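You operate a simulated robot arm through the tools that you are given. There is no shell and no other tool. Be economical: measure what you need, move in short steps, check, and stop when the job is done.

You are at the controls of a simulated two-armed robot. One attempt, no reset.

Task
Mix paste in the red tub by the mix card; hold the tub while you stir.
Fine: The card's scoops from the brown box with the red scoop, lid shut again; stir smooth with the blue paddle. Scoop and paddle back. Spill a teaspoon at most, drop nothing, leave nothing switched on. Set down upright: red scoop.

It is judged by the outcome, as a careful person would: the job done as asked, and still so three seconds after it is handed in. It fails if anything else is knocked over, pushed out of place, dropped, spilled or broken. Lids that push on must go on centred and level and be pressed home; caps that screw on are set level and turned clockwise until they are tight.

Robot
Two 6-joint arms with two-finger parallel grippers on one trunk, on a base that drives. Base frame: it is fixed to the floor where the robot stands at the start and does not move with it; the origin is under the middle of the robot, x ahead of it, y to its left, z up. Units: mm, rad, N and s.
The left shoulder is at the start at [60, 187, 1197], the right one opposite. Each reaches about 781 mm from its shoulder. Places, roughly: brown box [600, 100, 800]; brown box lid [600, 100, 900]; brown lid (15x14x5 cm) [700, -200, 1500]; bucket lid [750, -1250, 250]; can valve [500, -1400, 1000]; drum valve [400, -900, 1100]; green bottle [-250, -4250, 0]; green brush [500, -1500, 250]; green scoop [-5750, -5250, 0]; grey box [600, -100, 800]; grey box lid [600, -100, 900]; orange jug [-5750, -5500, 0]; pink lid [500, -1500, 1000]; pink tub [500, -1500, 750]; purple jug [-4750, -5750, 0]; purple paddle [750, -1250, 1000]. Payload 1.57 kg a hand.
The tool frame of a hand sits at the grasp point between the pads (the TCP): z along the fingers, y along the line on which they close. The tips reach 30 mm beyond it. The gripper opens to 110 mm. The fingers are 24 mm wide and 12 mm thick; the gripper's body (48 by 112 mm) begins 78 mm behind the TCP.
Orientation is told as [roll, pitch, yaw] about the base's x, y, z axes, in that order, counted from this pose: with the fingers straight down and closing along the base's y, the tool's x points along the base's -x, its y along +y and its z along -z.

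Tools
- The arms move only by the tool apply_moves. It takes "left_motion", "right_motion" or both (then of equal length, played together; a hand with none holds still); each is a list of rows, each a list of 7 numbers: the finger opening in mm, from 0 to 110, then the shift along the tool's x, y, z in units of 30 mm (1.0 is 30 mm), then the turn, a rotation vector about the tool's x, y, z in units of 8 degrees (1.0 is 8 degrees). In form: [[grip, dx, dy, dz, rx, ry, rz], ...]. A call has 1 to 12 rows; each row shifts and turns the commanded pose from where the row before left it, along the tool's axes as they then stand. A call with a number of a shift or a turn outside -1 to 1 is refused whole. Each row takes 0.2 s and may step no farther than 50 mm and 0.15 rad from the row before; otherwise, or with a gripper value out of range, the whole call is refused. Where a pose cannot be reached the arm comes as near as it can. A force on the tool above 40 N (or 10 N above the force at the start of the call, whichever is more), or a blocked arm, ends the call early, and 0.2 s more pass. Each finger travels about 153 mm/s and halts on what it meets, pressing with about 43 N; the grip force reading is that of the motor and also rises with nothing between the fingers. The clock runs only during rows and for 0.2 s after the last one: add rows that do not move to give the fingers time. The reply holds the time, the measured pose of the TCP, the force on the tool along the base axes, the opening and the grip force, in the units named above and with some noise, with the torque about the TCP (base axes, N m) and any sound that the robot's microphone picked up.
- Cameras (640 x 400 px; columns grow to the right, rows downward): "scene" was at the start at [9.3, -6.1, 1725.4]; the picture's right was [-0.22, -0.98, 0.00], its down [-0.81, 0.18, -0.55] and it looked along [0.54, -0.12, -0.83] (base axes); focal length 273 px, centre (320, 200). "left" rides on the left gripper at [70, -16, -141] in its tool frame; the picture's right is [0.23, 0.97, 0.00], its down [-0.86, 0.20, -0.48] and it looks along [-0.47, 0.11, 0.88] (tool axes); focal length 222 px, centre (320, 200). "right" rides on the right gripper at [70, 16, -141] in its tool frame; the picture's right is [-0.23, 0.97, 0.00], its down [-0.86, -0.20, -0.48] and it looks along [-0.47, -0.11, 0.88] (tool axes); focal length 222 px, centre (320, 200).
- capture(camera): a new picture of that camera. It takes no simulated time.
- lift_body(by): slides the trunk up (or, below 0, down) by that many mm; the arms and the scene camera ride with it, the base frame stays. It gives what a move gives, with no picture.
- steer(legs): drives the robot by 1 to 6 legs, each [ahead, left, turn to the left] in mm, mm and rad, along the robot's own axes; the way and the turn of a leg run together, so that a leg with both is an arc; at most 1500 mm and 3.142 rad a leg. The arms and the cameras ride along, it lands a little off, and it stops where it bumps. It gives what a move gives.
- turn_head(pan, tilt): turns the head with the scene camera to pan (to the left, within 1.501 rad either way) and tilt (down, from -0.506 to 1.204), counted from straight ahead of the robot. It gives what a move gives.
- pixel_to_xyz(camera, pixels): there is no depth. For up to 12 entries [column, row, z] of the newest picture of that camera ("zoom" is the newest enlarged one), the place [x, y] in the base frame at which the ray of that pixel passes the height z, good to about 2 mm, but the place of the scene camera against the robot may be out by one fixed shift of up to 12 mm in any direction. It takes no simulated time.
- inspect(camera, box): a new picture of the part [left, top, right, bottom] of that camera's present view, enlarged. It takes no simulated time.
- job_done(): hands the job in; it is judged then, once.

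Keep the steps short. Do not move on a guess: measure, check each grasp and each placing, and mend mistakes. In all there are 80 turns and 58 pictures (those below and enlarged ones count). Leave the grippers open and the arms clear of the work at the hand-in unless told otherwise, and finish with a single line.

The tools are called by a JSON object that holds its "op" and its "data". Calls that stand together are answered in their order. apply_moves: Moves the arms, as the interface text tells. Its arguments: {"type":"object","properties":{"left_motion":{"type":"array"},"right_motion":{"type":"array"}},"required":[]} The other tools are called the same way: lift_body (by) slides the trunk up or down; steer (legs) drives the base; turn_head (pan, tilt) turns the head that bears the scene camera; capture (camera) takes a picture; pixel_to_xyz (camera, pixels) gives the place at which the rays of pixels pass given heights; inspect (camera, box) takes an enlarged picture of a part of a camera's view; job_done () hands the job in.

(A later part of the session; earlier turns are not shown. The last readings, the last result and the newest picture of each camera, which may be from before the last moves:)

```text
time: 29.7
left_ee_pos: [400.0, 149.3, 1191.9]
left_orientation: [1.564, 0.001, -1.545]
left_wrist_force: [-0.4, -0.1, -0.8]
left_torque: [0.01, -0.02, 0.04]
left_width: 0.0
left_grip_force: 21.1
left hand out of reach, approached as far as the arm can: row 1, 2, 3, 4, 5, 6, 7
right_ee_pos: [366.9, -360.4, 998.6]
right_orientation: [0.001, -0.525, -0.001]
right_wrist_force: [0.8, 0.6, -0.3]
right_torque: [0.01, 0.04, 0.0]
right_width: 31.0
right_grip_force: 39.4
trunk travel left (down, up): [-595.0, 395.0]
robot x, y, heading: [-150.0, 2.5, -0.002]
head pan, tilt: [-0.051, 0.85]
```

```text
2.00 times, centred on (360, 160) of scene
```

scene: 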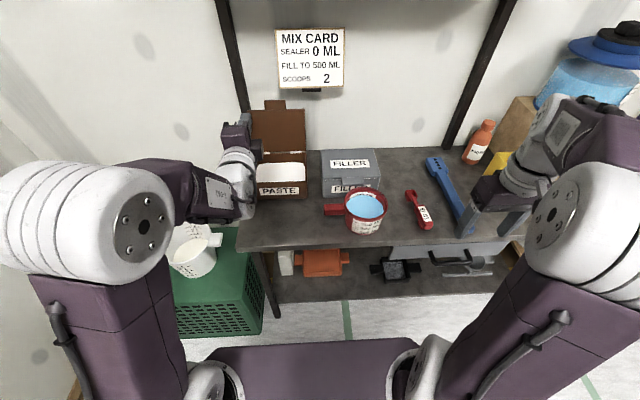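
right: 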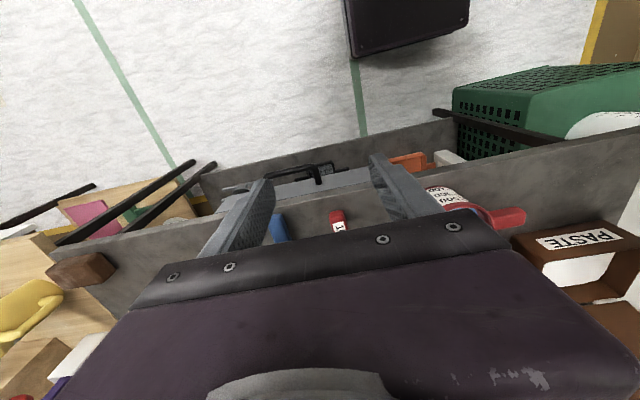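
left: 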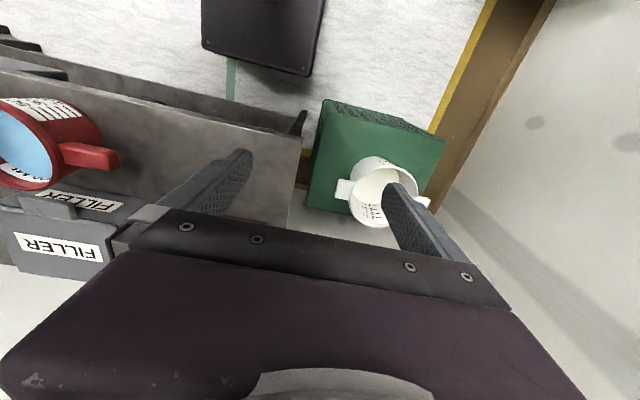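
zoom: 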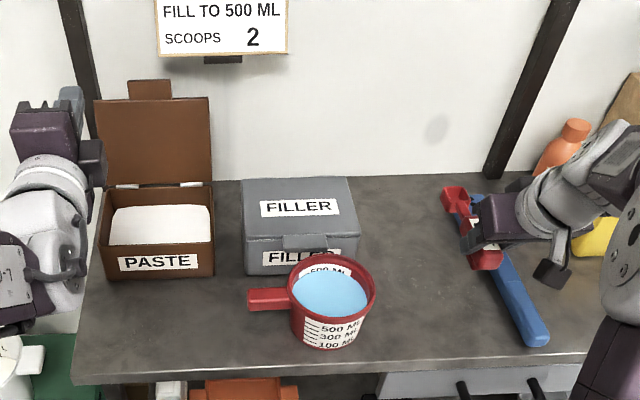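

The left hand won't go left in that posture. I'll pitch its fingers 45° downward, which I want for the lid anyway, and move left.

{"op": "apply_moves", "data": {"left_motion": [[0, 0, 0, 0, 0.94, 0, 0], [0, 0, 0, 0, 0.94, 0, 0], [0, 0, 0, 0, 0.94, 0, 0], [0, 0.5, 0, 0, 0.94, 0, 0], [0, 1, 0, 0, 0.94, 0, 0], [0, 1, 0, 0, 0.94, 0, 0], [0, 1, 0, 0, 0, 0, 0], [0, 1, 0, 0, 0, 0, 0], [0, 1, 0, 0, 0, 0, 0], [0, 1, 0, 0, 0, 0, 0]]}}

```text
time: 31.9
left_ee_pos: [383.9, 342.8, 1196.3]
left_orientation: [0.956, 0.032, -1.48]
left_wrist_force: [0.4, -0.2, 0.3]
left_torque: [0.02, 0.0, -0.01]
left_width: 0.2
left_grip_force: 21.5
left hand out of reach, approached as far as the arm can: row 3, 4, 5
right_ee_pos: [366.7, -359.4, 998.8]
right_orientation: [-0.002, -0.523, 0.0]
right_wrist_force: [0.7, 0.8, -0.9]
right_torque: [-0.01, -0.02, -0.05]
right_width: 31.1
right_grip_force: 40.1
trunk travel left (down, up): [-595.0, 395.0]
robot x, y, heading: [-148.2, 4.3, -0.002]
head pan, tilt: [-0.051, 0.85]
```

Left hand is clear. I'll check the powder level via its back edge (zoom row 207) and front rim, and send the right hand over the box.

{"op": "pixel_to_xyz", "data": {"camera": "zoom", "pixels": [[160, 207, 870], [160, 207, 860], [160, 207, 850], [160, 207, 840], [160, 248, 882], [160, 188, 885], [104, 188, 885], [212, 182, 885]]}}

{"op": "apply_moves", "data": {"right_motion": [[15, 0, 1, 0, 0, 0, 0], [15, -0.4, 1, 0.25, 0, 0, 0], [15, -0.4, 1, 0.25, 0, 0, 0], [15, -0.4, 1, 0.25, 0, 0, 0], [15, -0.4, 1, 0.25, 0, 0, 0], [15, -0.4, 1, 0.25, 0, 0, 0], [15, -0.4, 1, 0.25, 0, 0, 0], [15, -0.4, 1, 0.25, 0, 0, 0], [15, -0.4, 1, 0.25, 0, 0, 0], [15, -0.4, 1, 0.25, 0, 0, 0], [15, 0, 1, 0, 0, 0, 0], [15, 0, 1, 0, 0, 0, 0]]}}

```text
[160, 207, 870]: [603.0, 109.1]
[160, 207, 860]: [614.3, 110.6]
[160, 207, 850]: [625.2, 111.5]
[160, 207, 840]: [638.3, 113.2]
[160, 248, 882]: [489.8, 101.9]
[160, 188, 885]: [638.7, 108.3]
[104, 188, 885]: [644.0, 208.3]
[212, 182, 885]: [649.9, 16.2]
```

```text
time: 34.5
left_ee_pos: [383.6, 343.9, 1195.8]
left_orientation: [0.955, 0.036, -1.48]
left_wrist_force: [0.4, 0.1, 0.1]
left_torque: [-0.02, -0.01, -0.03]
left_width: 0.1
left_grip_force: 21.1
right_ee_pos: [494.2, 1.4, 995.2]
right_orientation: [-0.003, -0.525, -0.002]
right_wrist_force: [1.1, 1.4, -0.4]
right_torque: [0.0, 0.05, -0.03]
right_width: 31.1
right_grip_force: 39.7
trunk travel left (down, up): [-595.0, 395.0]
robot x, y, heading: [-150.8, -0.4, -0.0]
head pan, tilt: [-0.051, 0.85]
```

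The powder surface is at about z 845. To keep the fingers off the front wall I'll yaw the scoop 60° left so the hand also fits within the box, then move to (533,52).

{"op": "apply_moves", "data": {"right_motion": [[15, 0, 0, 0, -0.5, 0, -0.866], [15, 0, 0, 0, -0.5, 0, -0.866], [15, 0, 0, 0, -0.5, 0, -0.866], [15, 0, 0, 0, -0.5, 0, -0.866], [15, 0, 0, 0, -0.5, 0, -0.866], [15, 0, 0, 0, -0.5, 0, -0.866], [15, 0, 0, 0, -0.5, 0, -0.866], [15, 0, 0, 0, -0.25, 0, -0.433], [15, -0.92, -0.14, 0.53, 0, 0, 0], [15, -0.92, -0.14, 0.53, 0, 0, 0], [15, 0, 0, 0, 0, 0, 0]]}}

{"op": "inspect", "data": {"camera": "scene", "box": [200, 60, 440, 210]}}

{"op": "capture", "data": {"camera": "right"}}

```text
time: 36.9
left_ee_pos: [383.8, 341.6, 1196.0]
left_orientation: [0.956, 0.033, -1.481]
left_wrist_force: [0.2, -0.7, -0.1]
left_torque: [-0.01, -0.01, -0.03]
left_width: 0.3
left_grip_force: 21.4
right_ee_pos: [486.7, 15.3, 985.8]
right_orientation: [-0.001, -0.524, 1.046]
right_wrist_force: [-0.3, -0.2, -0.6]
right_torque: [0.0, 0.03, -0.01]
right_width: 31.2
right_grip_force: 39.7
right hand out of reach, approached as far as the arm can: row 8, 9, 10
trunk travel left (down, up): [-595.0, 395.0]
robot x, y, heading: [-150.0, 1.6, -0.002]
head pan, tilt: [-0.051, 0.85]
```

```text
2.67 times, centred on (320, 135) of scene
```

zoom: 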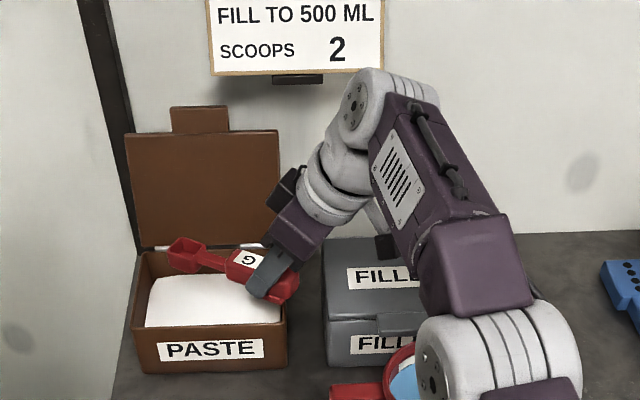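

```text
22 pictures are left
```

right: 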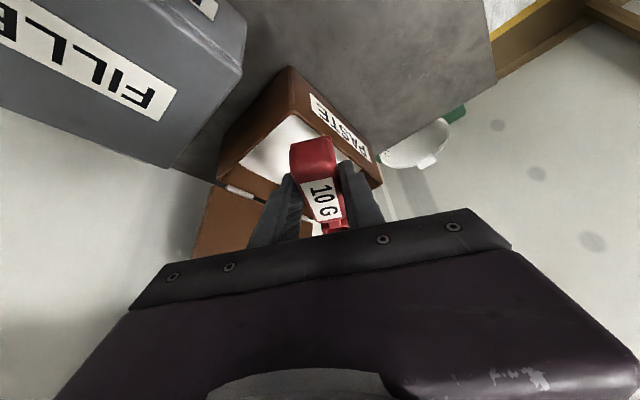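

Arm is at its limit there, so I'll pull back a little and bring the base forward and left instead.

{"op": "apply_moves", "data": {"right_motion": [[15, 0.585, 0.665, -0.335, 0, 0, 0], [15, 0.585, 0.665, -0.335, 0, 0, 0], [15, 0, 0, 0, 0, 0, 0]]}}

{"op": "steer", "data": {"legs": [[100, 55, 0]]}}

```text
time: 37.7
left_ee_pos: [385.3, 343.2, 1195.0]
left_orientation: [0.957, 0.035, -1.479]
left_wrist_force: [-0.3, -0.6, 0.0]
left_torque: [-0.02, -0.03, 0.02]
left_width: 0.3
left_grip_force: 21.1
right_ee_pos: [433.3, 0.4, 985.0]
right_orientation: [0.001, -0.524, 1.05]
right_wrist_force: [0.4, 0.8, 0.3]
right_torque: [-0.03, 0.01, 0.02]
right_width: 31.3
right_grip_force: 40.0
trunk travel left (down, up): [-595.0, 395.0]
robot x, y, heading: [-148.2, -3.6, -0.001]
head pan, tilt: [-0.051, 0.85]
```

```text
time: 38.9
left_ee_pos: [481.4, 396.5, 1196.3]
left_orientation: [0.956, 0.034, -1.481]
left_wrist_force: [0.2, 0.0, -0.7]
left_torque: [0.05, -0.04, 0.01]
left_width: 0.0
left_grip_force: 21.5
right_ee_pos: [531.7, 55.5, 985.5]
right_orientation: [0.001, -0.523, 1.047]
right_wrist_force: [0.0, -0.5, -1.2]
right_torque: [-0.01, -0.03, -0.01]
right_width: 31.0
right_grip_force: 40.3
trunk travel left (down, up): [-595.0, 395.0]
robot x, y, heading: [-53.1, 54.2, -0.001]
head pan, tilt: [-0.051, 0.85]
```

Now in place over the box. I'll tip the bowl 24° down, plunge into powder, push forward, level and lift.

{"op": "apply_moves", "data": {"right_motion": [[15, 0, 0, 0, 0, 1, 0], [15, 0, 0, 0, 0, 1, 0], [15, 0, 0, 0, 0, 1, 0], [15, 0.08, 0, 0.94, 0, 0, 0], [15, 0.08, 0, 0.94, 0, 0, 0], [15, 0.08, 0, 0.94, 0, 0, 0], [15, -0.5, 0, 0.04, 0, 0, 0], [15, -0.23, 0, 0.42, 0, -1, 0], [15, -0.17, 0, 0.45, 0, -1, 0], [15, 0, 0, 0, 0, -0.5, 0], [15, 0, 0, 0, 0, -0.5, 0]]}}

{"op": "inspect", "data": {"camera": "scene", "box": [220, 80, 460, 230]}}

```text
time: 40.3
left_ee_pos: [479.6, 396.5, 1197.4]
left_orientation: [0.959, 0.034, -1.479]
left_wrist_force: [0.1, -0.2, -0.1]
left_torque: [0.01, -0.01, 0.0]
left_width: 0.0
left_grip_force: 21.3
right_ee_pos: [517.2, 51.2, 916.2]
right_orientation: [-0.015, -0.125, 1.046]
right_wrist_force: [-12.4, -2.2, 30.5]
right_torque: [-0.03, 1.0, 0.08]
right_width: 31.6
right_grip_force: 40.7
right hand out of reach, approached as far as the arm can: row 3
trunk travel left (down, up): [-595.0, 395.0]
robot x, y, heading: [-52.1, 54.2, -0.003]
head pan, tilt: [-0.051, 0.85]
stopped in row 6 (right hand): the force on the tool passed its limit (the readings are from after the stop); the commanded pose is now the measured one
```

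```text
2.67 times, centred on (340, 155) of scene
```

zoom: 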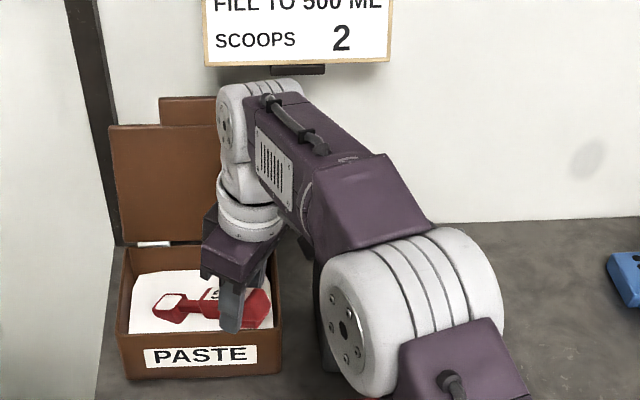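

Force stop: one finger came down on the front rim, at about (493,65,886). I'll lift 25 mm and shift the base 30 mm forward so the finger drops inside.

{"op": "apply_moves", "data": {"right_motion": [[15, -0.1, 0, -0.83, 0, 0, 0], [15, 0, 0, 0, 0, 0, 0]]}}

{"op": "steer", "data": {"legs": [[30, 4, 0]]}}

```text
time: 40.9
left_ee_pos: [481.4, 396.7, 1195.6]
left_orientation: [0.955, 0.033, -1.481]
left_wrist_force: [-0.5, -0.6, 0.3]
left_torque: [0.01, 0.04, 0.01]
left_width: 0.1
left_grip_force: 21.0
right_ee_pos: [518.2, 51.4, 937.7]
right_orientation: [-0.013, -0.117, 1.046]
right_wrist_force: [-0.6, 0.1, -1.0]
right_torque: [0.0, 0.01, 0.01]
right_width: 31.2
right_grip_force: 40.0
trunk travel left (down, up): [-595.0, 395.0]
robot x, y, heading: [-52.0, 51.5, 0.002]
head pan, tilt: [-0.051, 0.85]
```

```text
time: 41.7
left_ee_pos: [509.1, 399.6, 1197.3]
left_orientation: [0.959, 0.035, -1.479]
left_wrist_force: [-0.1, -0.5, -0.3]
left_torque: [0.01, 0.0, 0.03]
left_width: 0.1
left_grip_force: 21.1
right_ee_pos: [548.0, 55.4, 938.5]
right_orientation: [-0.015, -0.12, 1.048]
right_wrist_force: [0.0, -0.4, 0.0]
right_torque: [-0.01, 0.04, -0.03]
right_width: 31.2
right_grip_force: 40.2
trunk travel left (down, up): [-595.0, 395.0]
robot x, y, heading: [-21.2, 57.2, 0.003]
head pan, tilt: [-0.051, 0.85]
```

Clear now. Plunge again, push forward, level, and lift.

{"op": "apply_moves", "data": {"right_motion": [[15, 0.08, 0, 0.63, 0, 0, 0], [15, 0.08, 0, 0.63, 0, 0, 0], [15, -0.6, 0, 0.07, 0, 0, 0], [15, -0.12, 0, 0.38, 0, -1, 0], [15, -0.06, 0, 0.4, 0, -1, 0], [15, -0.2, 0, -0.46, 0, -0.87, 0], [15, -0.417, 0, -0.72, 0, 0, 0], [15, -0.417, 0, -0.72, 0, 0, 0], [15, -0.417, 0, -0.72, 0, 0, 0], [15, 0, 0, 0, 0, 0, 0]]}}

{"op": "inspect", "data": {"camera": "scene", "box": [220, 80, 380, 180]}}

```text
time: 43.9
left_ee_pos: [513.2, 400.1, 1197.0]
left_orientation: [0.956, 0.034, -1.48]
left_wrist_force: [-0.4, -0.1, -0.3]
left_torque: [-0.02, -0.01, 0.02]
left_width: 0.0
left_grip_force: 21.4
right_ee_pos: [562.8, 81.1, 966.8]
right_orientation: [-0.014, -0.524, 1.055]
right_wrist_force: [0.0, -0.2, -1.5]
right_torque: [0.02, 0.02, 0.03]
right_width: 31.4
right_grip_force: 40.3
trunk travel left (down, up): [-595.0, 395.0]
robot x, y, heading: [-25.0, 60.3, -0.002]
head pan, tilt: [-0.051, 0.85]
```

```text
4.00 times, centred on (300, 130) of scene
```

zoom: 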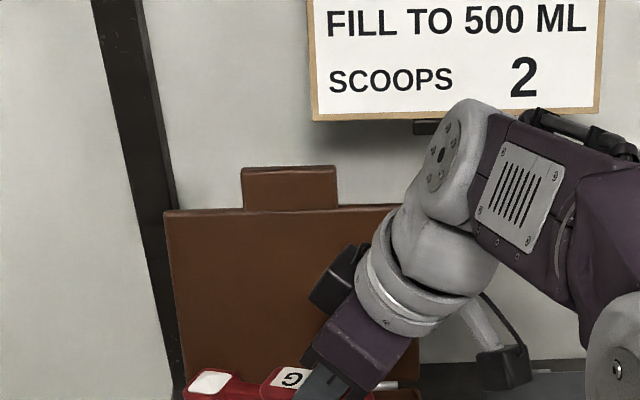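

The bowl came up full of powder. I'll drive back with the scoop level, then turn the yaw back to straight ahead.

{"op": "steer", "data": {"legs": [[-225, -60, 0]]}}

{"op": "apply_moves", "data": {"right_motion": [[15, 0, 0, 0, 0.5, 0, 0.866], [15, 0, 0, 0, 0.5, 0, 0.866], [15, 0, 0, 0, 0.5, 0, 0.866], [15, 0, 0, 0, 0.5, 0, 0.866], [15, 0, 0, 0, 0.5, 0, 0.866], [15, 0, 0, 0, 0.5, 0, 0.866], [15, 0, 0, 0, 0.5, 0, 0.866], [15, 0, 0, 0, 0.25, 0, 0.433], [15, 0, 0, 0, 0, 0, 0]]}}

```text
time: 45.7
left_ee_pos: [287.0, 340.9, 1196.7]
left_orientation: [0.958, 0.032, -1.48]
left_wrist_force: [-0.2, -0.3, 0.0]
left_torque: [-0.01, -0.01, 0.01]
left_width: 0.0
left_grip_force: 21.2
right_ee_pos: [336.0, 20.7, 968.7]
right_orientation: [-0.014, -0.519, 1.051]
right_wrist_force: [-0.5, 0.6, -0.1]
right_torque: [-0.03, 0.03, 0.0]
right_width: 31.1
right_grip_force: 39.8
trunk travel left (down, up): [-595.0, 395.0]
robot x, y, heading: [-249.1, -4.0, 0.001]
head pan, tilt: [-0.051, 0.85]
```

```text
time: 47.7
left_ee_pos: [286.5, 341.4, 1196.0]
left_orientation: [0.956, 0.034, -1.48]
left_wrist_force: [-1.0, 0.3, -0.1]
left_torque: [0.0, 0.02, 0.01]
left_width: 0.0
left_grip_force: 21.8
right_ee_pos: [336.3, 20.1, 968.0]
right_orientation: [-0.013, -0.532, 0.004]
right_wrist_force: [-0.3, -0.2, -0.5]
right_torque: [-0.02, -0.03, 0.02]
right_width: 30.9
right_grip_force: 40.0
trunk travel left (down, up): [-595.0, 395.0]
robot x, y, heading: [-250.5, 1.9, 0.005]
head pan, tilt: [-0.051, 0.85]
```

Now to above the tub: TCP (283,-180,955), with the bowl over its centre.

{"op": "apply_moves", "data": {"right_motion": [[15, 0.25, -0.953, -0.072, 0, 0, 0], [15, 0.25, -0.953, -0.072, 0, 0, 0], [15, 0.25, -0.953, -0.072, 0, 0, 0], [15, 0.25, -0.953, -0.072, 0, 0, 0], [15, 0.25, -0.953, -0.072, 0, 0, 0], [15, 0.25, -0.953, -0.072, 0, 0, 0], [15, 0.25, -0.953, -0.072, 0, 0, 0], [15, 0, 0, 0, 0, 0, 0]]}}

{"op": "inspect", "data": {"camera": "scene", "box": [230, 60, 470, 210]}}

```text
time: 49.5
left_ee_pos: [287.0, 341.0, 1197.0]
left_orientation: [0.957, 0.034, -1.48]
left_wrist_force: [0.7, -0.7, -0.4]
left_torque: [-0.04, 0.01, -0.01]
left_width: 0.0
left_grip_force: 21.4
right_ee_pos: [283.3, -179.3, 955.8]
right_orientation: [-0.012, -0.531, 0.005]
right_wrist_force: [0.4, -0.1, -1.5]
right_torque: [-0.02, 0.04, 0.02]
right_width: 31.0
right_grip_force: 39.9
trunk travel left (down, up): [-595.0, 395.0]
robot x, y, heading: [-242.8, 0.1, 0.001]
head pan, tilt: [-0.051, 0.85]
```

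```text
2.67 times, centred on (350, 135) of scene
```

zoom: 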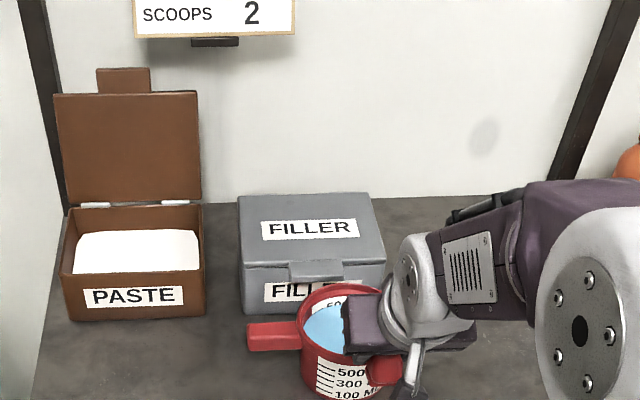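

Geometry puts the bowl at about (395,-179), inside the rim. I'll start rolling the scoop to pour.

{"op": "apply_moves", "data": {"right_motion": [[15, 0, 0, 0, -0.866, 0, 0.5], [15, 0, 0, 0, -0.866, 0, 0.5], [15, 0, 0, 0, -0.866, 0, 0.5], [15, 0, 0, 0, -0.866, 0, 0.5], [15, 0, 0, 0, -0.866, 0, 0.5]]}}

{"op": "inspect", "data": {"camera": "scene", "box": [290, 100, 450, 220]}}

```text
time: 50.7
left_ee_pos: [286.7, 338.9, 1194.3]
left_orientation: [0.956, 0.036, -1.48]
left_wrist_force: [0.3, 0.3, 0.0]
left_torque: [0.02, -0.02, 0.01]
left_width: 0.2
left_grip_force: 21.1
right_ee_pos: [283.3, -180.4, 956.0]
right_orientation: [0.765, -0.405, -0.358]
right_wrist_force: [-0.4, -0.7, -1.2]
right_torque: [-0.02, 0.0, -0.01]
right_width: 31.1
right_grip_force: 39.9
trunk travel left (down, up): [-595.0, 395.0]
robot x, y, heading: [-249.9, 0.4, 0.001]
head pan, tilt: [-0.051, 0.85]
```

```text
3.33 times, centred on (370, 160) of scene
```

zoom: 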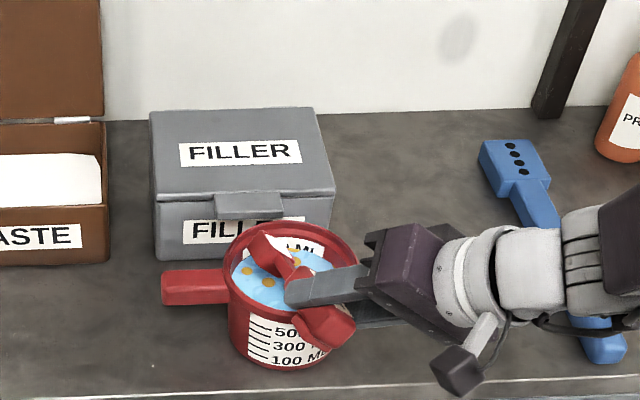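

Powder is falling into the tub as brown lumps on the water. I'll keep rolling to empty it completely, shifting a little right.

{"op": "apply_moves", "data": {"right_motion": [[15, 0, -0.15, 0, -0.866, 0, 0.5], [15, 0, -0.15, 0, -0.866, 0, 0.5], [15, 0, 0, 0, -0.866, 0, 0.5], [15, 0, 0, 0, -0.866, 0, 0.5], [15, 0, 0, 0, -0.866, 0, 0.5], [15, 0, 0, 0, -0.866, 0, 0.5], [15, 0, 0, 0, -0.866, 0, 0.5], [15, 0, 0, 0, -0.866, 0, 0.5], [15, 0, 0, 0, 0, 0, 0], [15, 0, 0, 0, 0, 0, 0]]}}

{"op": "inspect", "data": {"camera": "scene", "box": [290, 100, 450, 220]}}

```text
time: 52.9
left_ee_pos: [286.8, 340.6, 1195.6]
left_orientation: [0.957, 0.032, -1.48]
left_wrist_force: [-0.2, -0.4, -0.2]
left_torque: [0.02, 0.01, 0.0]
left_width: 0.3
left_grip_force: 20.7
right_ee_pos: [283.2, -187.1, 949.9]
right_orientation: [1.781, 0.106, -0.513]
right_wrist_force: [0.4, -0.5, -0.6]
right_torque: [-0.01, 0.04, 0.01]
right_width: 31.2
right_grip_force: 39.9
trunk travel left (down, up): [-595.0, 395.0]
robot x, y, heading: [-245.8, -1.3, -0.001]
head pan, tilt: [-0.051, 0.85]
```

```text
3.33 times, centred on (370, 160) of scene
```

zoom: 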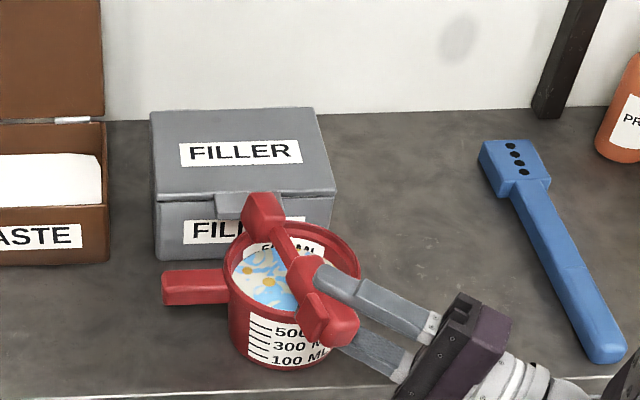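

Emptied into the tub. I'll roll back level and return toward the box approach pose for the second scoop.

{"op": "apply_moves", "data": {"right_motion": [[15, 0, 0, 0, 0.866, 0, -0.5], [15, 0, 0, 0, 0.866, 0, -0.5], [15, 0, 0, 0, 0.866, 0, -0.5], [15, 0, 0, 0, 0.866, 0, -0.5], [15, 0, 0, 0, 0.866, 0, -0.5], [15, 0, 0, 0, 0.866, 0, -0.5], [15, 0, 0, 0, 0.866, 0, -0.5], [15, 0, 0, 0, 0.866, 0, -0.5], [15, 0, 0, 0, 0.866, 0, -0.5], [15, 0, 0, 0, 0.866, 0, -0.5], [15, 0, 0, 0, 0.866, 0, -0.5], [15, 0, 0, 0, 0.866, 0, -0.5]]}}

{"op": "apply_moves", "data": {"right_motion": [[15, 0, 0, 0, 0.866, 0, -0.5], [15, -0.5, 0, -0.866, 0, 0, 0], [15, -0.261, 0.986, 0.052, 0, 0, 0], [15, -0.261, 0.986, 0.052, 0, 0, 0], [15, -0.261, 0.986, 0.052, 0, 0, 0], [15, -0.261, 0.986, 0.052, 0, 0, 0], [15, -0.261, 0.986, 0.052, 0, 0, 0], [15, -0.261, 0.986, 0.052, 0, 0, 0], [15, -0.261, 0.986, 0.052, 0, 0, 0], [15, 0, 0, 0, 0, 0, 0]]}}

{"op": "apply_moves", "data": {"right_motion": [[15, 0, 0, 0, -0.5, 0, -0.866], [15, 0, 0, 0, -0.5, 0, -0.866], [15, 0, 0, 0, -0.5, 0, -0.866], [15, 0, 0, 0, -0.5, 0, -0.866], [15, 0, 0, 0, -0.5, 0, -0.866], [15, 0, 0, 0, -0.5, 0, -0.866], [15, 0, 0, 0, -0.5, 0, -0.866], [15, 0, 0, 0, -0.25, 0, -0.433], [15, 0, 0, 0, 0, 0, 0]]}}

```text
time: 55.5
left_ee_pos: [285.9, 341.3, 1197.3]
left_orientation: [0.956, 0.032, -1.48]
left_wrist_force: [-0.1, -1.0, -0.5]
left_torque: [-0.02, -0.03, -0.01]
left_width: 0.0
left_grip_force: 21.9
right_ee_pos: [283.5, -185.9, 950.4]
right_orientation: [0.149, -0.529, -0.077]
right_wrist_force: [-0.3, 0.5, -0.2]
right_torque: [-0.03, 0.0, -0.01]
right_width: 31.3
right_grip_force: 39.8
trunk travel left (down, up): [-595.0, 395.0]
robot x, y, heading: [-248.0, 0.8, 0.003]
head pan, tilt: [-0.051, 0.85]
```

```text
time: 57.7
left_ee_pos: [286.5, 340.6, 1197.5]
left_orientation: [0.955, 0.036, -1.479]
left_wrist_force: [0.6, -0.4, -0.5]
left_torque: [-0.01, 0.02, -0.02]
left_width: 0.0
left_grip_force: 21.1
right_ee_pos: [336.1, 21.0, 994.1]
right_orientation: [-0.01, -0.531, 0.004]
right_wrist_force: [0.0, 0.6, -0.5]
right_torque: [0.01, 0.0, -0.02]
right_width: 31.1
right_grip_force: 39.6
trunk travel left (down, up): [-595.0, 395.0]
robot x, y, heading: [-250.3, -1.9, -0.002]
head pan, tilt: [-0.051, 0.85]
```

```text
time: 59.7
left_ee_pos: [284.8, 340.4, 1195.1]
left_orientation: [0.955, 0.034, -1.48]
left_wrist_force: [-0.3, -0.3, 0.2]
left_torque: [0.01, -0.01, 0.02]
left_width: 0.3
left_grip_force: 20.7
right_ee_pos: [336.1, 21.0, 994.5]
right_orientation: [-0.015, -0.52, 1.055]
right_wrist_force: [0.3, 0.5, -0.9]
right_torque: [-0.01, 0.04, 0.01]
right_width: 31.1
right_grip_force: 40.2
trunk travel left (down, up): [-595.0, 395.0]
robot x, y, heading: [-244.2, -1.0, 0.002]
head pan, tilt: [-0.051, 0.85]
```

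Level again. Drive back to the box with the same offsets as before.

{"op": "steer", "data": {"legs": [[226, 58, 0]]}}

{"op": "apply_moves", "data": {"right_motion": [[15, 0.8, 0, -0.47, 0, 0, 0], [15, 0, 0, 0, 0, 1, 0], [15, 0, 0, 0, 0, 1, 0], [15, 0, 0, 0, 0, 0.87, 0], [15, 0.09, 0, 0.6, 0, 0, 0], [15, 0.09, 0, 0.6, 0, 0, 0], [15, 0.09, 0, 0.6, 0, 0, 0], [15, 0, 0, 0, 0, 0, 0]]}}

```text
time: 61.4
left_ee_pos: [514.6, 397.2, 1196.9]
left_orientation: [0.957, 0.035, -1.483]
left_wrist_force: [0.1, -0.7, 0.8]
left_torque: [0.0, 0.0, -0.03]
left_width: 0.0
left_grip_force: 21.1
right_ee_pos: [562.8, 78.2, 995.9]
right_orientation: [-0.014, -0.519, 1.052]
right_wrist_force: [0.6, 0.0, -1.3]
right_torque: [-0.02, 0.0, 0.01]
right_width: 31.2
right_grip_force: 40.3
trunk travel left (down, up): [-595.0, 395.0]
robot x, y, heading: [-16.5, 57.7, -0.0]
head pan, tilt: [-0.051, 0.85]
```

```text
time: 63.2
left_ee_pos: [513.4, 397.9, 1196.3]
left_orientation: [0.957, 0.032, -1.481]
left_wrist_force: [0.4, -0.3, 0.7]
left_torque: [0.01, 0.0, -0.02]
left_width: 0.0
left_grip_force: 21.3
right_ee_pos: [542.5, 50.5, 939.9]
right_orientation: [-0.014, -0.119, 1.045]
right_wrist_force: [-0.5, 0.3, -0.6]
right_torque: [-0.03, 0.03, -0.01]
right_width: 31.0
right_grip_force: 40.0
right hand out of reach, approached as far as the arm can: row 4
trunk travel left (down, up): [-595.0, 395.0]
robot x, y, heading: [-23.1, 55.5, -0.001]
head pan, tilt: [-0.051, 0.85]
```

Almost the same spot; add 6 mm forward and repeat the dig.

{"op": "apply_moves", "data": {"right_motion": [[15, -0.13, -0.15, 0.01, 0, 0, 0], [15, 0.08, 0, 0.64, 0, 0, 0], [15, 0.08, 0, 0.64, 0, 0, 0], [15, -0.6, 0, 0.07, 0, 0, 0], [15, -0.12, 0, 0.38, 0, -1, 0], [15, -0.06, 0, 0.4, 0, -1, 0], [15, -0.2, 0, -0.46, 0, -0.87, 0], [15, -0.417, 0, -0.72, 0, 0, 0], [15, -0.417, 0, -0.72, 0, 0, 0], [15, -0.417, 0, -0.72, 0, 0, 0], [15, 0, 0, 0, 0, 0, 0]]}}

{"op": "inspect", "data": {"camera": "scene", "box": [220, 120, 340, 240]}}

```text
time: 65.6
left_ee_pos: [513.0, 397.5, 1196.4]
left_orientation: [0.956, 0.034, -1.482]
left_wrist_force: [0.3, 0.8, 0.0]
left_torque: [-0.01, -0.01, 0.0]
left_width: 0.0
left_grip_force: 21.0
right_ee_pos: [562.2, 76.9, 967.7]
right_orientation: [-0.014, -0.518, 1.05]
right_wrist_force: [0.8, 0.5, -0.8]
right_torque: [0.03, 0.03, 0.02]
right_width: 31.1
right_grip_force: 40.1
trunk travel left (down, up): [-595.0, 395.0]
robot x, y, heading: [-23.1, 54.0, -0.001]
head pan, tilt: [-0.051, 0.85]
```

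```text
3.33 times, centred on (280, 180) of scene
```

zoom: 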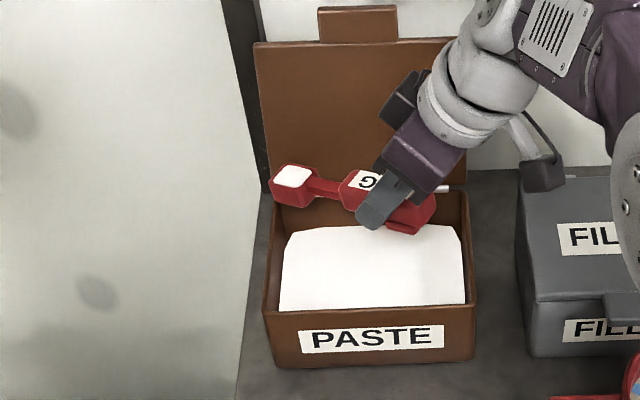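

Second level scoop full. Same way back to the tub.

{"op": "steer", "data": {"legs": [[-225, -57, 0]]}}

{"op": "apply_moves", "data": {"right_motion": [[15, 0, 0, 0, 0.5, 0, 0.866], [15, 0, 0, 0, 0.5, 0, 0.866], [15, 0, 0, 0, 0.5, 0, 0.866], [15, 0, 0, 0, 0.5, 0, 0.866], [15, 0, 0, 0, 0.5, 0, 0.866], [15, 0, 0, 0, 0.5, 0, 0.866], [15, 0, 0, 0, 0.5, 0, 0.866], [15, 0, 0, 0, 0.25, 0, 0.433], [15, 0, 0, 0, 0, 0, 0]]}}

{"op": "apply_moves", "data": {"right_motion": [[15, 0.25, -0.953, -0.072, 0, 0, 0], [15, 0.25, -0.953, -0.072, 0, 0, 0], [15, 0.25, -0.953, -0.072, 0, 0, 0], [15, 0.25, -0.953, -0.072, 0, 0, 0], [15, 0.25, -0.953, -0.072, 0, 0, 0], [15, 0.25, -0.953, -0.072, 0, 0, 0], [15, 0.25, -0.953, -0.072, 0, 0, 0], [15, 0, 0, 0, 0, 0, 0]]}}

```text
time: 67.4
left_ee_pos: [288.7, 342.7, 1196.4]
left_orientation: [0.957, 0.033, -1.479]
left_wrist_force: [0.0, 0.0, -0.6]
left_torque: [-0.03, 0.0, 0.02]
left_width: 0.0
left_grip_force: 21.1
right_ee_pos: [337.4, 20.9, 968.5]
right_orientation: [-0.012, -0.52, 1.054]
right_wrist_force: [-1.1, -0.1, -0.8]
right_torque: [0.01, 0.0, 0.0]
right_width: 30.9
right_grip_force: 39.6
trunk travel left (down, up): [-595.0, 395.0]
robot x, y, heading: [-242.8, -2.2, -0.001]
head pan, tilt: [-0.051, 0.85]
```

```text
time: 69.4
left_ee_pos: [289.8, 342.8, 1195.8]
left_orientation: [0.957, 0.033, -1.478]
left_wrist_force: [0.7, -0.3, -0.3]
left_torque: [-0.02, 0.0, -0.03]
left_width: 0.0
left_grip_force: 21.5
right_ee_pos: [337.4, 20.7, 967.1]
right_orientation: [-0.013, -0.532, 0.005]
right_wrist_force: [-0.3, 0.1, -0.9]
right_torque: [0.01, 0.04, 0.02]
right_width: 31.0
right_grip_force: 40.2
trunk travel left (down, up): [-595.0, 395.0]
robot x, y, heading: [-244.6, -6.1, -0.001]
head pan, tilt: [-0.051, 0.85]
```

```text
time: 71.2
left_ee_pos: [288.2, 342.4, 1195.1]
left_orientation: [0.957, 0.033, -1.478]
left_wrist_force: [0.2, -0.3, 0.0]
left_torque: [0.0, -0.02, 0.01]
left_width: 0.0
left_grip_force: 21.6
right_ee_pos: [284.4, -178.8, 956.9]
right_orientation: [-0.012, -0.534, 0.005]
right_wrist_force: [-0.8, 0.2, -0.8]
right_torque: [0.05, 0.0, 0.03]
right_width: 31.2
right_grip_force: 40.0
trunk travel left (down, up): [-595.0, 395.0]
robot x, y, heading: [-245.9, -0.9, 0.001]
head pan, tilt: [-0.051, 0.85]
```

Same pose as the first pour. Roll out in full, lower by about 10 mm, and look.

{"op": "apply_moves", "data": {"right_motion": [[15, 0, -0.2, 0, -0.866, 0, 0.5], [15, 0, -0.15, 0, -0.866, 0, 0.5], [15, 0, 0, 0, -0.866, 0, 0.5], [15, 0, 0, 0, -0.866, 0, 0.5], [15, 0, 0, 0, -0.866, 0, 0.5], [15, 0, 0, 0, -0.866, 0, 0.5], [15, 0, 0, 0, -0.866, 0, 0.5], [15, 0, 0, 0, -0.866, 0, 0.5], [15, 0, 0, 0, -0.866, 0, 0.5], [15, 0, 0, 0, -0.866, 0, 0.5], [15, 0, 0, 0, -0.866, 0, 0.5], [15, 0, 0, 0, -0.866, 0, 0.5]]}}

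{"op": "apply_moves", "data": {"right_motion": [[15, 0, 0, 0, -0.866, 0, 0.5], [15, 0, 0, 0, -0.866, 0, 0.5], [15, 0, 0, 0, 0, 0, 0], [15, 0, 0, 0, 0, 0, 0]]}}

{"op": "inspect", "data": {"camera": "scene", "box": [290, 100, 450, 220]}}

```text
time: 73.8
left_ee_pos: [287.7, 341.9, 1195.6]
left_orientation: [0.956, 0.034, -1.479]
left_wrist_force: [0.9, 0.3, -0.7]
left_torque: [0.01, -0.02, -0.03]
left_width: 0.0
left_grip_force: 21.6
right_ee_pos: [284.8, -190.8, 957.0]
right_orientation: [1.659, 0.039, -0.523]
right_wrist_force: [0.2, -1.2, -1.0]
right_torque: [0.04, 0.0, 0.01]
right_width: 31.1
right_grip_force: 40.4
trunk travel left (down, up): [-595.0, 395.0]
robot x, y, heading: [-242.2, -1.8, 0.001]
head pan, tilt: [-0.051, 0.85]
```

```text
time: 74.8
left_ee_pos: [287.9, 343.1, 1196.3]
left_orientation: [0.957, 0.033, -1.479]
left_wrist_force: [-0.2, 0.8, 0.2]
left_torque: [0.03, 0.0, -0.01]
left_width: 0.1
left_grip_force: 21.0
right_ee_pos: [285.0, -190.0, 955.9]
right_orientation: [1.905, 0.177, -0.493]
right_wrist_force: [-0.4, 0.1, -0.4]
right_torque: [0.03, 0.01, 0.01]
right_width: 31.2
right_grip_force: 39.8
trunk travel left (down, up): [-595.0, 395.0]
robot x, y, heading: [-244.6, -2.5, 0.002]
head pan, tilt: [-0.051, 0.85]
```

```text
3.33 times, centred on (370, 160) of scene
```

zoom: 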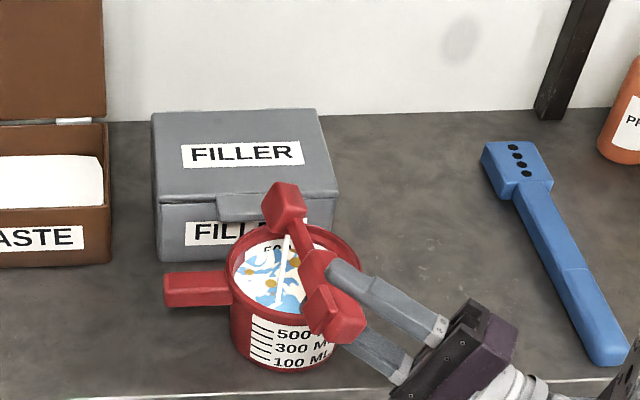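

A thin white stream is still running from the bowl into the tub. I'll hold and wait before looking again.

{"op": "apply_moves", "data": {"right_motion": [[15, 0, 0, 0, -0.866, 0, 0.5], [15, 0, 0, 0, 0, 0, 0], [15, 0, 0, 0, 0, 0, 0], [15, 0, 0, 0, 0, 0, 0], [15, 0, 0, 0, 0, 0, 0], [15, 0, 0, 0, 0, 0, 0], [15, 0, 0, 0, 0, 0, 0], [15, 0, 0, 0, 0, 0, 0], [15, 0, 0, 0, 0, 0, 0], [15, 0, 0, 0, 0, 0, 0]]}}

{"op": "inspect", "data": {"camera": "scene", "box": [320, 130, 400, 190]}}

```text
time: 77.0
left_ee_pos: [288.8, 342.7, 1196.0]
left_orientation: [0.956, 0.033, -1.477]
left_wrist_force: [-0.6, -0.2, 0.0]
left_torque: [0.01, 0.02, 0.0]
left_width: 0.3
left_grip_force: 20.9
right_ee_pos: [284.7, -189.6, 956.3]
right_orientation: [2.03, 0.24, -0.465]
right_wrist_force: [0.7, 0.5, 0.1]
right_torque: [-0.01, 0.01, 0.01]
right_width: 31.0
right_grip_force: 40.2
trunk travel left (down, up): [-595.0, 395.0]
robot x, y, heading: [-242.7, -1.2, -0.001]
head pan, tilt: [-0.051, 0.85]
```

```text
6.67 times, centred on (360, 160) of scene
```

zoom: 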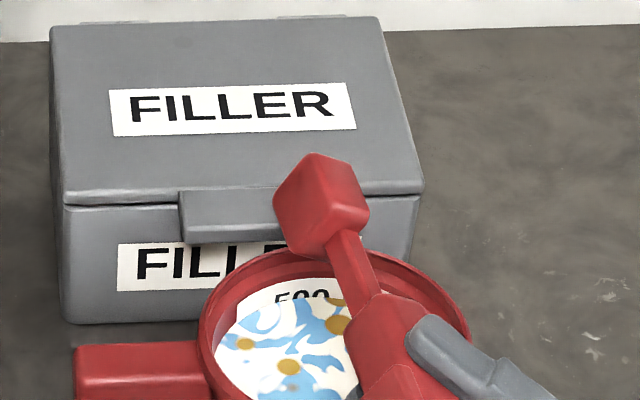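

Stream finished, bowl empty. Roll back level and carry the scoop toward its place.

{"op": "apply_moves", "data": {"right_motion": [[15, 0, 0, 0, 0.866, 0, -0.5], [15, 0, 0, 0, 0.866, 0, -0.5], [15, 0, 0, 0, 0.866, 0, -0.5], [15, 0, 0, 0, 0.866, 0, -0.5], [15, 0, 0, 0, 0.866, 0, -0.5], [15, 0, 0, 0, 0.866, 0, -0.5], [15, 0, 0, 0, 0.866, 0, -0.5], [15, 0, 0, 0, 0.866, 0, -0.5], [15, 0, 0, 0, 0.866, 0, -0.5], [15, 0, 0, 0, 0.866, 0, -0.5], [15, 0, 0, 0, 0.866, 0, -0.5], [15, 0, 0, 0, 0.866, 0, -0.5]]}}

{"op": "apply_moves", "data": {"right_motion": [[15, 0, 0, 0, 0.866, 0, -0.5], [15, 0, 0, 0, 0.866, 0, -0.5], [15, 0, 0, 0, 0.866, 0, -0.5], [15, -0.417, 0, -0.72, 0, 0.06, 0], [15, -0.4, -0.94, 0.23, -0.25, 0, -0.433], [15, -0.4, -0.94, 0.23, -0.078, 0, 0.045], [15, -0.4, -0.94, 0.23, 0, 0, 0], [15, -0.4, -0.94, 0.23, 0, 0, 0], [15, -0.4, -0.94, 0.23, 0, 0, 0], [15, -0.4, -0.94, 0.23, 0, 0, 0], [15, 0, 0, 0, 0, 0, 0]]}}

```text
time: 79.6
left_ee_pos: [288.7, 343.4, 1195.6]
left_orientation: [0.956, 0.033, -1.479]
left_wrist_force: [-0.6, 0.6, -0.6]
left_torque: [-0.03, -0.03, 0.0]
left_width: 0.0
left_grip_force: 21.5
right_ee_pos: [284.6, -189.6, 956.3]
right_orientation: [0.463, -0.486, -0.224]
right_wrist_force: [0.3, 0.4, -0.7]
right_torque: [0.01, -0.01, 0.03]
right_width: 31.1
right_grip_force: 40.2
trunk travel left (down, up): [-595.0, 395.0]
robot x, y, heading: [-244.8, -5.9, 0.003]
head pan, tilt: [-0.051, 0.85]
```

```text
time: 82.0
left_ee_pos: [287.7, 342.0, 1196.2]
left_orientation: [0.956, 0.033, -1.479]
left_wrist_force: [0.3, -0.3, 0.5]
left_torque: [0.02, 0.01, 0.02]
left_width: 0.1
left_grip_force: 21.5
right_ee_pos: [375.9, -352.8, 982.4]
right_orientation: [0.004, -0.523, 0.068]
right_wrist_force: [-0.4, -0.6, -1.1]
right_torque: [0.04, 0.01, -0.03]
right_width: 31.4
right_grip_force: 39.8
trunk travel left (down, up): [-595.0, 395.0]
robot x, y, heading: [-244.4, -2.7, -0.003]
head pan, tilt: [-0.051, 0.85]
```

Hovering over its old place. Lower gently to the recorded pose.

{"op": "apply_moves", "data": {"right_motion": [[15, 0.55, -0.05, 0.83, 0, 0, 0], [15, 0.55, -0.05, 0.83, 0, 0, 0], [15, 0.55, -0.05, 0.83, 0, 0, 0], [15, 0.55, -0.05, 0.83, 0, 0, 0], [15, 0.195, 0, 0.295, 0, 0, 0], [15, 0.195, 0, 0.295, 0, 0, 0], [15, 0.025, 0, 0.043, 0, 0, 0], [15, 0, 0, 0, 0, 0, 0]]}}

{"op": "inspect", "data": {"camera": "scene", "box": [360, 120, 500, 220]}}

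```text
time: 83.8
left_ee_pos: [287.3, 342.7, 1197.2]
left_orientation: [0.956, 0.032, -1.478]
left_wrist_force: [0.0, -0.1, -0.5]
left_torque: [0.0, -0.02, -0.02]
left_width: 0.0
left_grip_force: 21.7
right_ee_pos: [366.6, -359.9, 842.3]
right_orientation: [0.001, -0.526, 0.068]
right_wrist_force: [-1.6, -1.5, 9.0]
right_torque: [-0.02, -1.26, -0.17]
right_width: 31.0
right_grip_force: 39.9
trunk travel left (down, up): [-595.0, 395.0]
robot x, y, heading: [-245.3, 1.0, 0.0]
head pan, tilt: [-0.051, 0.85]
```

```text
4.00 times, centred on (430, 170) of scene
```

zoom: 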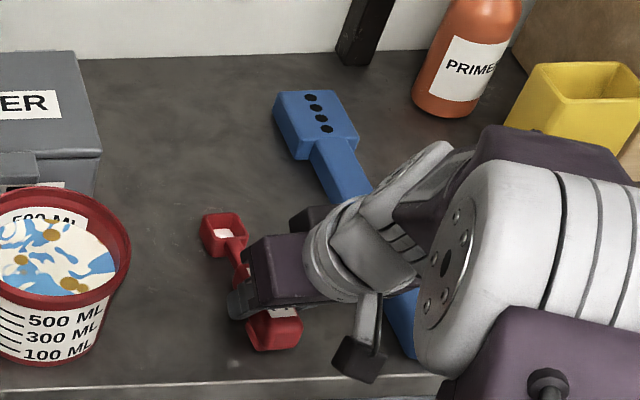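

Bowl tip touches the table with 9 N. I notice a white patch in the bowl at (222,236), so I'll look closer before releasing.

{"op": "inspect", "data": {"camera": "scene", "box": [370, 160, 410, 190]}}

```text
13.33 times, centred on (390, 175) of scene
```

zoom: 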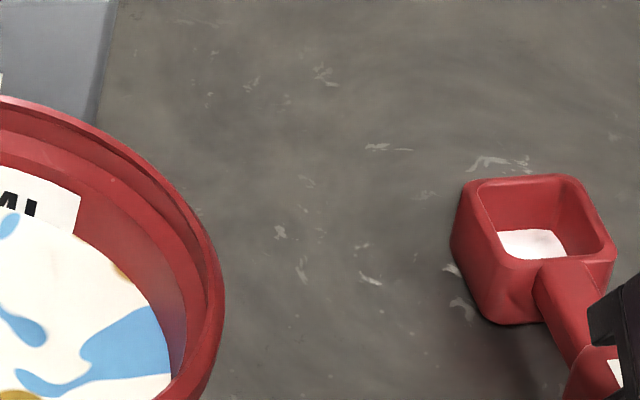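

Only a thin clinging film remains at the bottom. I'll release the scoop slowly and rise straight up.

{"op": "apply_moves", "data": {"right_motion": [[34, 0.015, 0, 0.026, 0, 0, 0], [40, 0, 0, 0, 0, 0, 0], [60, 0, 0, 0, 0, 0, 0], [80, 0, 0, 0, 0, 0, 0], [80, -0.25, 0, -0.433, 0, 0, 0], [80, -0.5, 0, -0.866, 0, 0, 0], [80, -0.5, 0, -0.866, 0, 0, 0], [80, -0.5, 0, -0.866, 0, 0, 0], [80, -0.5, 0, -0.866, 0, 0, 0], [80, 0, 0, 0, 0, 0, 0]]}}

{"op": "capture", "data": {"camera": "right"}}

```text
time: 86.0
left_ee_pos: [289.0, 342.4, 1197.8]
left_orientation: [0.957, 0.035, -1.478]
left_wrist_force: [0.2, -0.1, 0.2]
left_torque: [-0.02, 0.01, 0.02]
left_width: 0.0
left_grip_force: 21.0
right_ee_pos: [368.2, -359.8, 973.9]
right_orientation: [0.003, -0.523, 0.068]
right_wrist_force: [0.8, -0.4, 0.1]
right_torque: [0.0, 0.01, 0.0]
right_width: 79.9
right_grip_force: 0.1
trunk travel left (down, up): [-595.0, 395.0]
robot x, y, heading: [-247.0, 1.1, 0.0]
head pan, tilt: [-0.051, 0.85]
```

```text
11 pictures are left
```

right: 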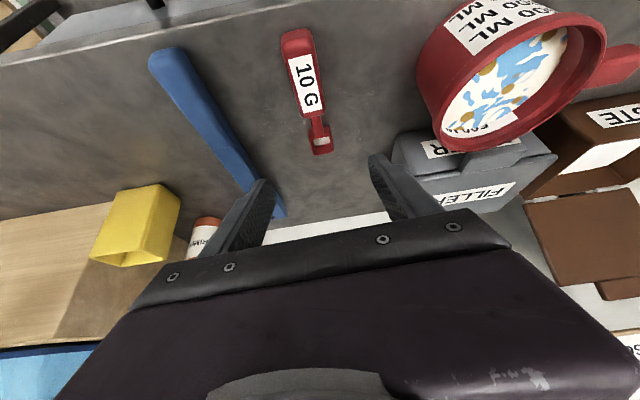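

The scoop stands in its old place, bowl up. I'll measure the paddle handle and tub from this picture.

{"op": "pixel_to_xyz", "data": {"camera": "right", "pixels": [[168, 55, 815], [152, 75, 815], [190, 65, 815], [175, 105, 815], [213, 98, 815], [207, 158, 815], [243, 150, 815], [225, 125, 815], [278, 205, 815], [300, 40, 825], [418, 60, 888], [605, 40, 888]]}}

```text
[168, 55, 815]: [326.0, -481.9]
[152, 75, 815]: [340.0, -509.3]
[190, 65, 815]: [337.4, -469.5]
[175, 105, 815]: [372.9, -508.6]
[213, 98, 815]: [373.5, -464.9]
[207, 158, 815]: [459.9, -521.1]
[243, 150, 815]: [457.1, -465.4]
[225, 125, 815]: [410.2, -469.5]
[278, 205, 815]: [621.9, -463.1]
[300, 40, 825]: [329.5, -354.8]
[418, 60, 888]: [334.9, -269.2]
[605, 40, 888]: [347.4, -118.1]
```

Next the lid. I'll pull the right hand back and up, and turn the left fingers nearly straight down so they can straddle the lid's top edge.

{"op": "apply_moves", "data": {"right_motion": [[80, 0.866, 0, -0.5, 0, 0, 0], [80, 0.866, 0, -0.5, 0, 0, 0], [80, 0.866, 0, -0.5, 0, 0, 0], [80, 0.866, 0, -0.5, 0, 0, 0], [80, 0.866, 0, -0.5, 0, 0, 0], [80, 0, 0, 0, 0, 0, 0], [80, 0, 0, 0, 0, 0, 0]], "left_motion": [[60, 0, 0, 0, 1, 0, 0], [60, 0, 0, 0, 1, 0, 0], [60, 0, 0, 0, 1, 0, 0], [60, 0, 0, 0, 1, 0, 0], [60, 0, 0, 0, 1, 0, 0], [60, 0, 0, 0, 0, 0, 0], [60, 0, 0, 0, 0, 0, 0]]}}

{"op": "steer", "data": {"legs": [[227, 57, 0]]}}

```text
time: 87.6
left_ee_pos: [268.0, 335.2, 1178.4]
left_orientation: [0.259, 0.032, -1.478]
left_wrist_force: [0.5, -0.7, -0.1]
left_torque: [0.03, 0.01, 0.01]
left_width: 60.2
left_grip_force: 0.1
left hand out of reach, approached as far as the arm can: row 5
right_ee_pos: [218.3, -371.0, 974.2]
right_orientation: [0.003, -0.524, 0.066]
right_wrist_force: [-0.3, 0.2, 0.6]
right_torque: [-0.01, 0.01, 0.04]
right_width: 80.2
right_grip_force: 0.2
trunk travel left (down, up): [-595.0, 395.0]
robot x, y, heading: [-247.5, -7.1, -0.002]
head pan, tilt: [-0.051, 0.85]
```

```text
time: 89.3
left_ee_pos: [493.3, 392.1, 1179.8]
left_orientation: [0.259, 0.033, -1.479]
left_wrist_force: [0.3, -0.2, -0.1]
left_torque: [0.0, 0.02, 0.02]
left_width: 60.1
left_grip_force: 0.0
right_ee_pos: [443.5, -315.3, 973.5]
right_orientation: [0.003, -0.524, 0.069]
right_wrist_force: [0.3, -0.6, 0.8]
right_torque: [-0.02, 0.02, 0.02]
right_width: 80.1
right_grip_force: 0.1
trunk travel left (down, up): [-595.0, 395.0]
robot x, y, heading: [-20.4, 55.1, 0.003]
head pan, tilt: [-0.051, 0.85]
```

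Base is back near the box. I'll look at the lid's top edge to fix its exact angle.

{"op": "inspect", "data": {"camera": "scene", "box": [180, 80, 340, 220]}}

```text
2.86 times, centred on (260, 150) of scene
```

zoom: 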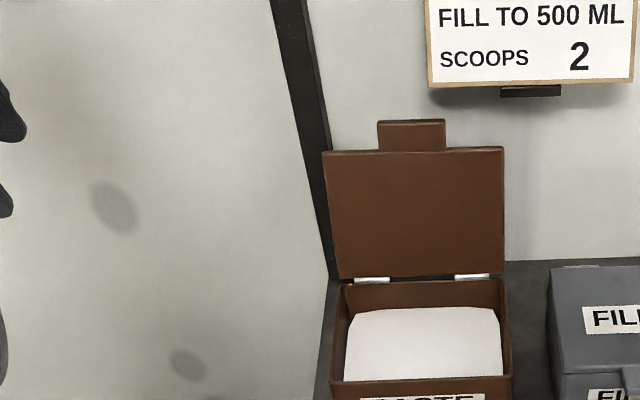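

{"op": "pixel_to_xyz", "data": {"camera": "zoom", "pixels": [[411, 121, 1060], [411, 121, 1050], [411, 121, 1040], [324, 153, 1040], [324, 153, 1025], [504, 148, 1040], [504, 148, 1025], [420, 277, 888], [378, 122, 1055], [444, 120, 1055]]}}

```text
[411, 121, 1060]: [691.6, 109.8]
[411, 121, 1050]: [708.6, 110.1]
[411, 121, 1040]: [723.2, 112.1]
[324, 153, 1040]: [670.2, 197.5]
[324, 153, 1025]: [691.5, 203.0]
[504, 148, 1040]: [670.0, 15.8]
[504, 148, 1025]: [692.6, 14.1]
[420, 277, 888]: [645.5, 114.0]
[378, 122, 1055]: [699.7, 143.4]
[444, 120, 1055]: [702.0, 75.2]
```

The lid edge is at (691,109,1060), i.e. 105°, hinge (645,888). I'll bring the left hand over it, first sideways, then forward.

{"op": "apply_moves", "data": {"left_motion": [[60, 0, 0, 0, 0, -0.17, 0.64], [60, -0.943, 0, 0, 0, 0, 0], [60, -0.943, 0, 0, 0, 0, 0], [60, -0.943, 0, 0, 0, 0, 0], [60, -0.943, 0, 0, 0, 0, 0], [60, -0.943, 0, 0, 0, 0, 0], [60, -0.943, 0, 0, 0, 0, 0], [60, -0.943, 0, 0, 0, 0, 0], [60, -0.943, 0, 0, 0, 0, 0], [60, -0.943, 0, 0, 0, 0, 0], [60, -0.943, 0, 0, 0, 0, 0], [60, 0, 0, 0, 0, 0, 0]]}}

{"op": "apply_moves", "data": {"left_motion": [[60, 0, 0.846, 0.376, 0, 0, 0], [60, 0, 0.846, 0.376, 0, 0, 0], [60, 0, 0.846, 0.376, 0, 0, 0], [60, 0, 0.846, 0.376, 0, 0, 0], [60, 0, 0.846, 0.376, 0, 0, 0], [60, 0, 0.846, 0.376, 0, 0, 0], [60, 0, 0.6, 0.27, 0, 0, 0], [60, 0, 0, 0, 0, 0, 0]]}}

```text
time: 91.9
left_ee_pos: [492.0, 110.0, 1170.7]
left_orientation: [0.256, 0.032, -1.57]
left_wrist_force: [1.0, -0.2, 1.0]
left_torque: [0.02, 0.0, -0.02]
left_width: 59.9
left_grip_force: 0.1
right_ee_pos: [442.8, -314.2, 973.0]
right_orientation: [0.004, -0.525, 0.068]
right_wrist_force: [-0.1, -0.3, -0.2]
right_torque: [-0.02, 0.0, 0.01]
right_width: 80.3
right_grip_force: 0.1
trunk travel left (down, up): [-595.0, 395.0]
robot x, y, heading: [-18.5, 56.7, 0.001]
head pan, tilt: [-0.051, 0.85]
```

```text
time: 93.7
left_ee_pos: [570.3, 134.9, 1075.3]
left_orientation: [0.259, 0.034, -1.571]
left_wrist_force: [1.0, -0.4, 0.2]
left_torque: [0.01, -0.02, -0.04]
left_width: 60.1
left_grip_force: 0.1
left hand out of reach, approached as far as the arm can: row 1, 2, 3, 4, 5, 6, 7
right_ee_pos: [444.5, -314.5, 974.2]
right_orientation: [0.004, -0.522, 0.068]
right_wrist_force: [-0.2, 0.8, -0.9]
right_torque: [0.01, 0.03, -0.03]
right_width: 80.3
right_grip_force: 0.0
trunk travel left (down, up): [-595.0, 395.0]
robot x, y, heading: [-20.3, 56.0, 0.0]
head pan, tilt: [-0.051, 0.85]
```

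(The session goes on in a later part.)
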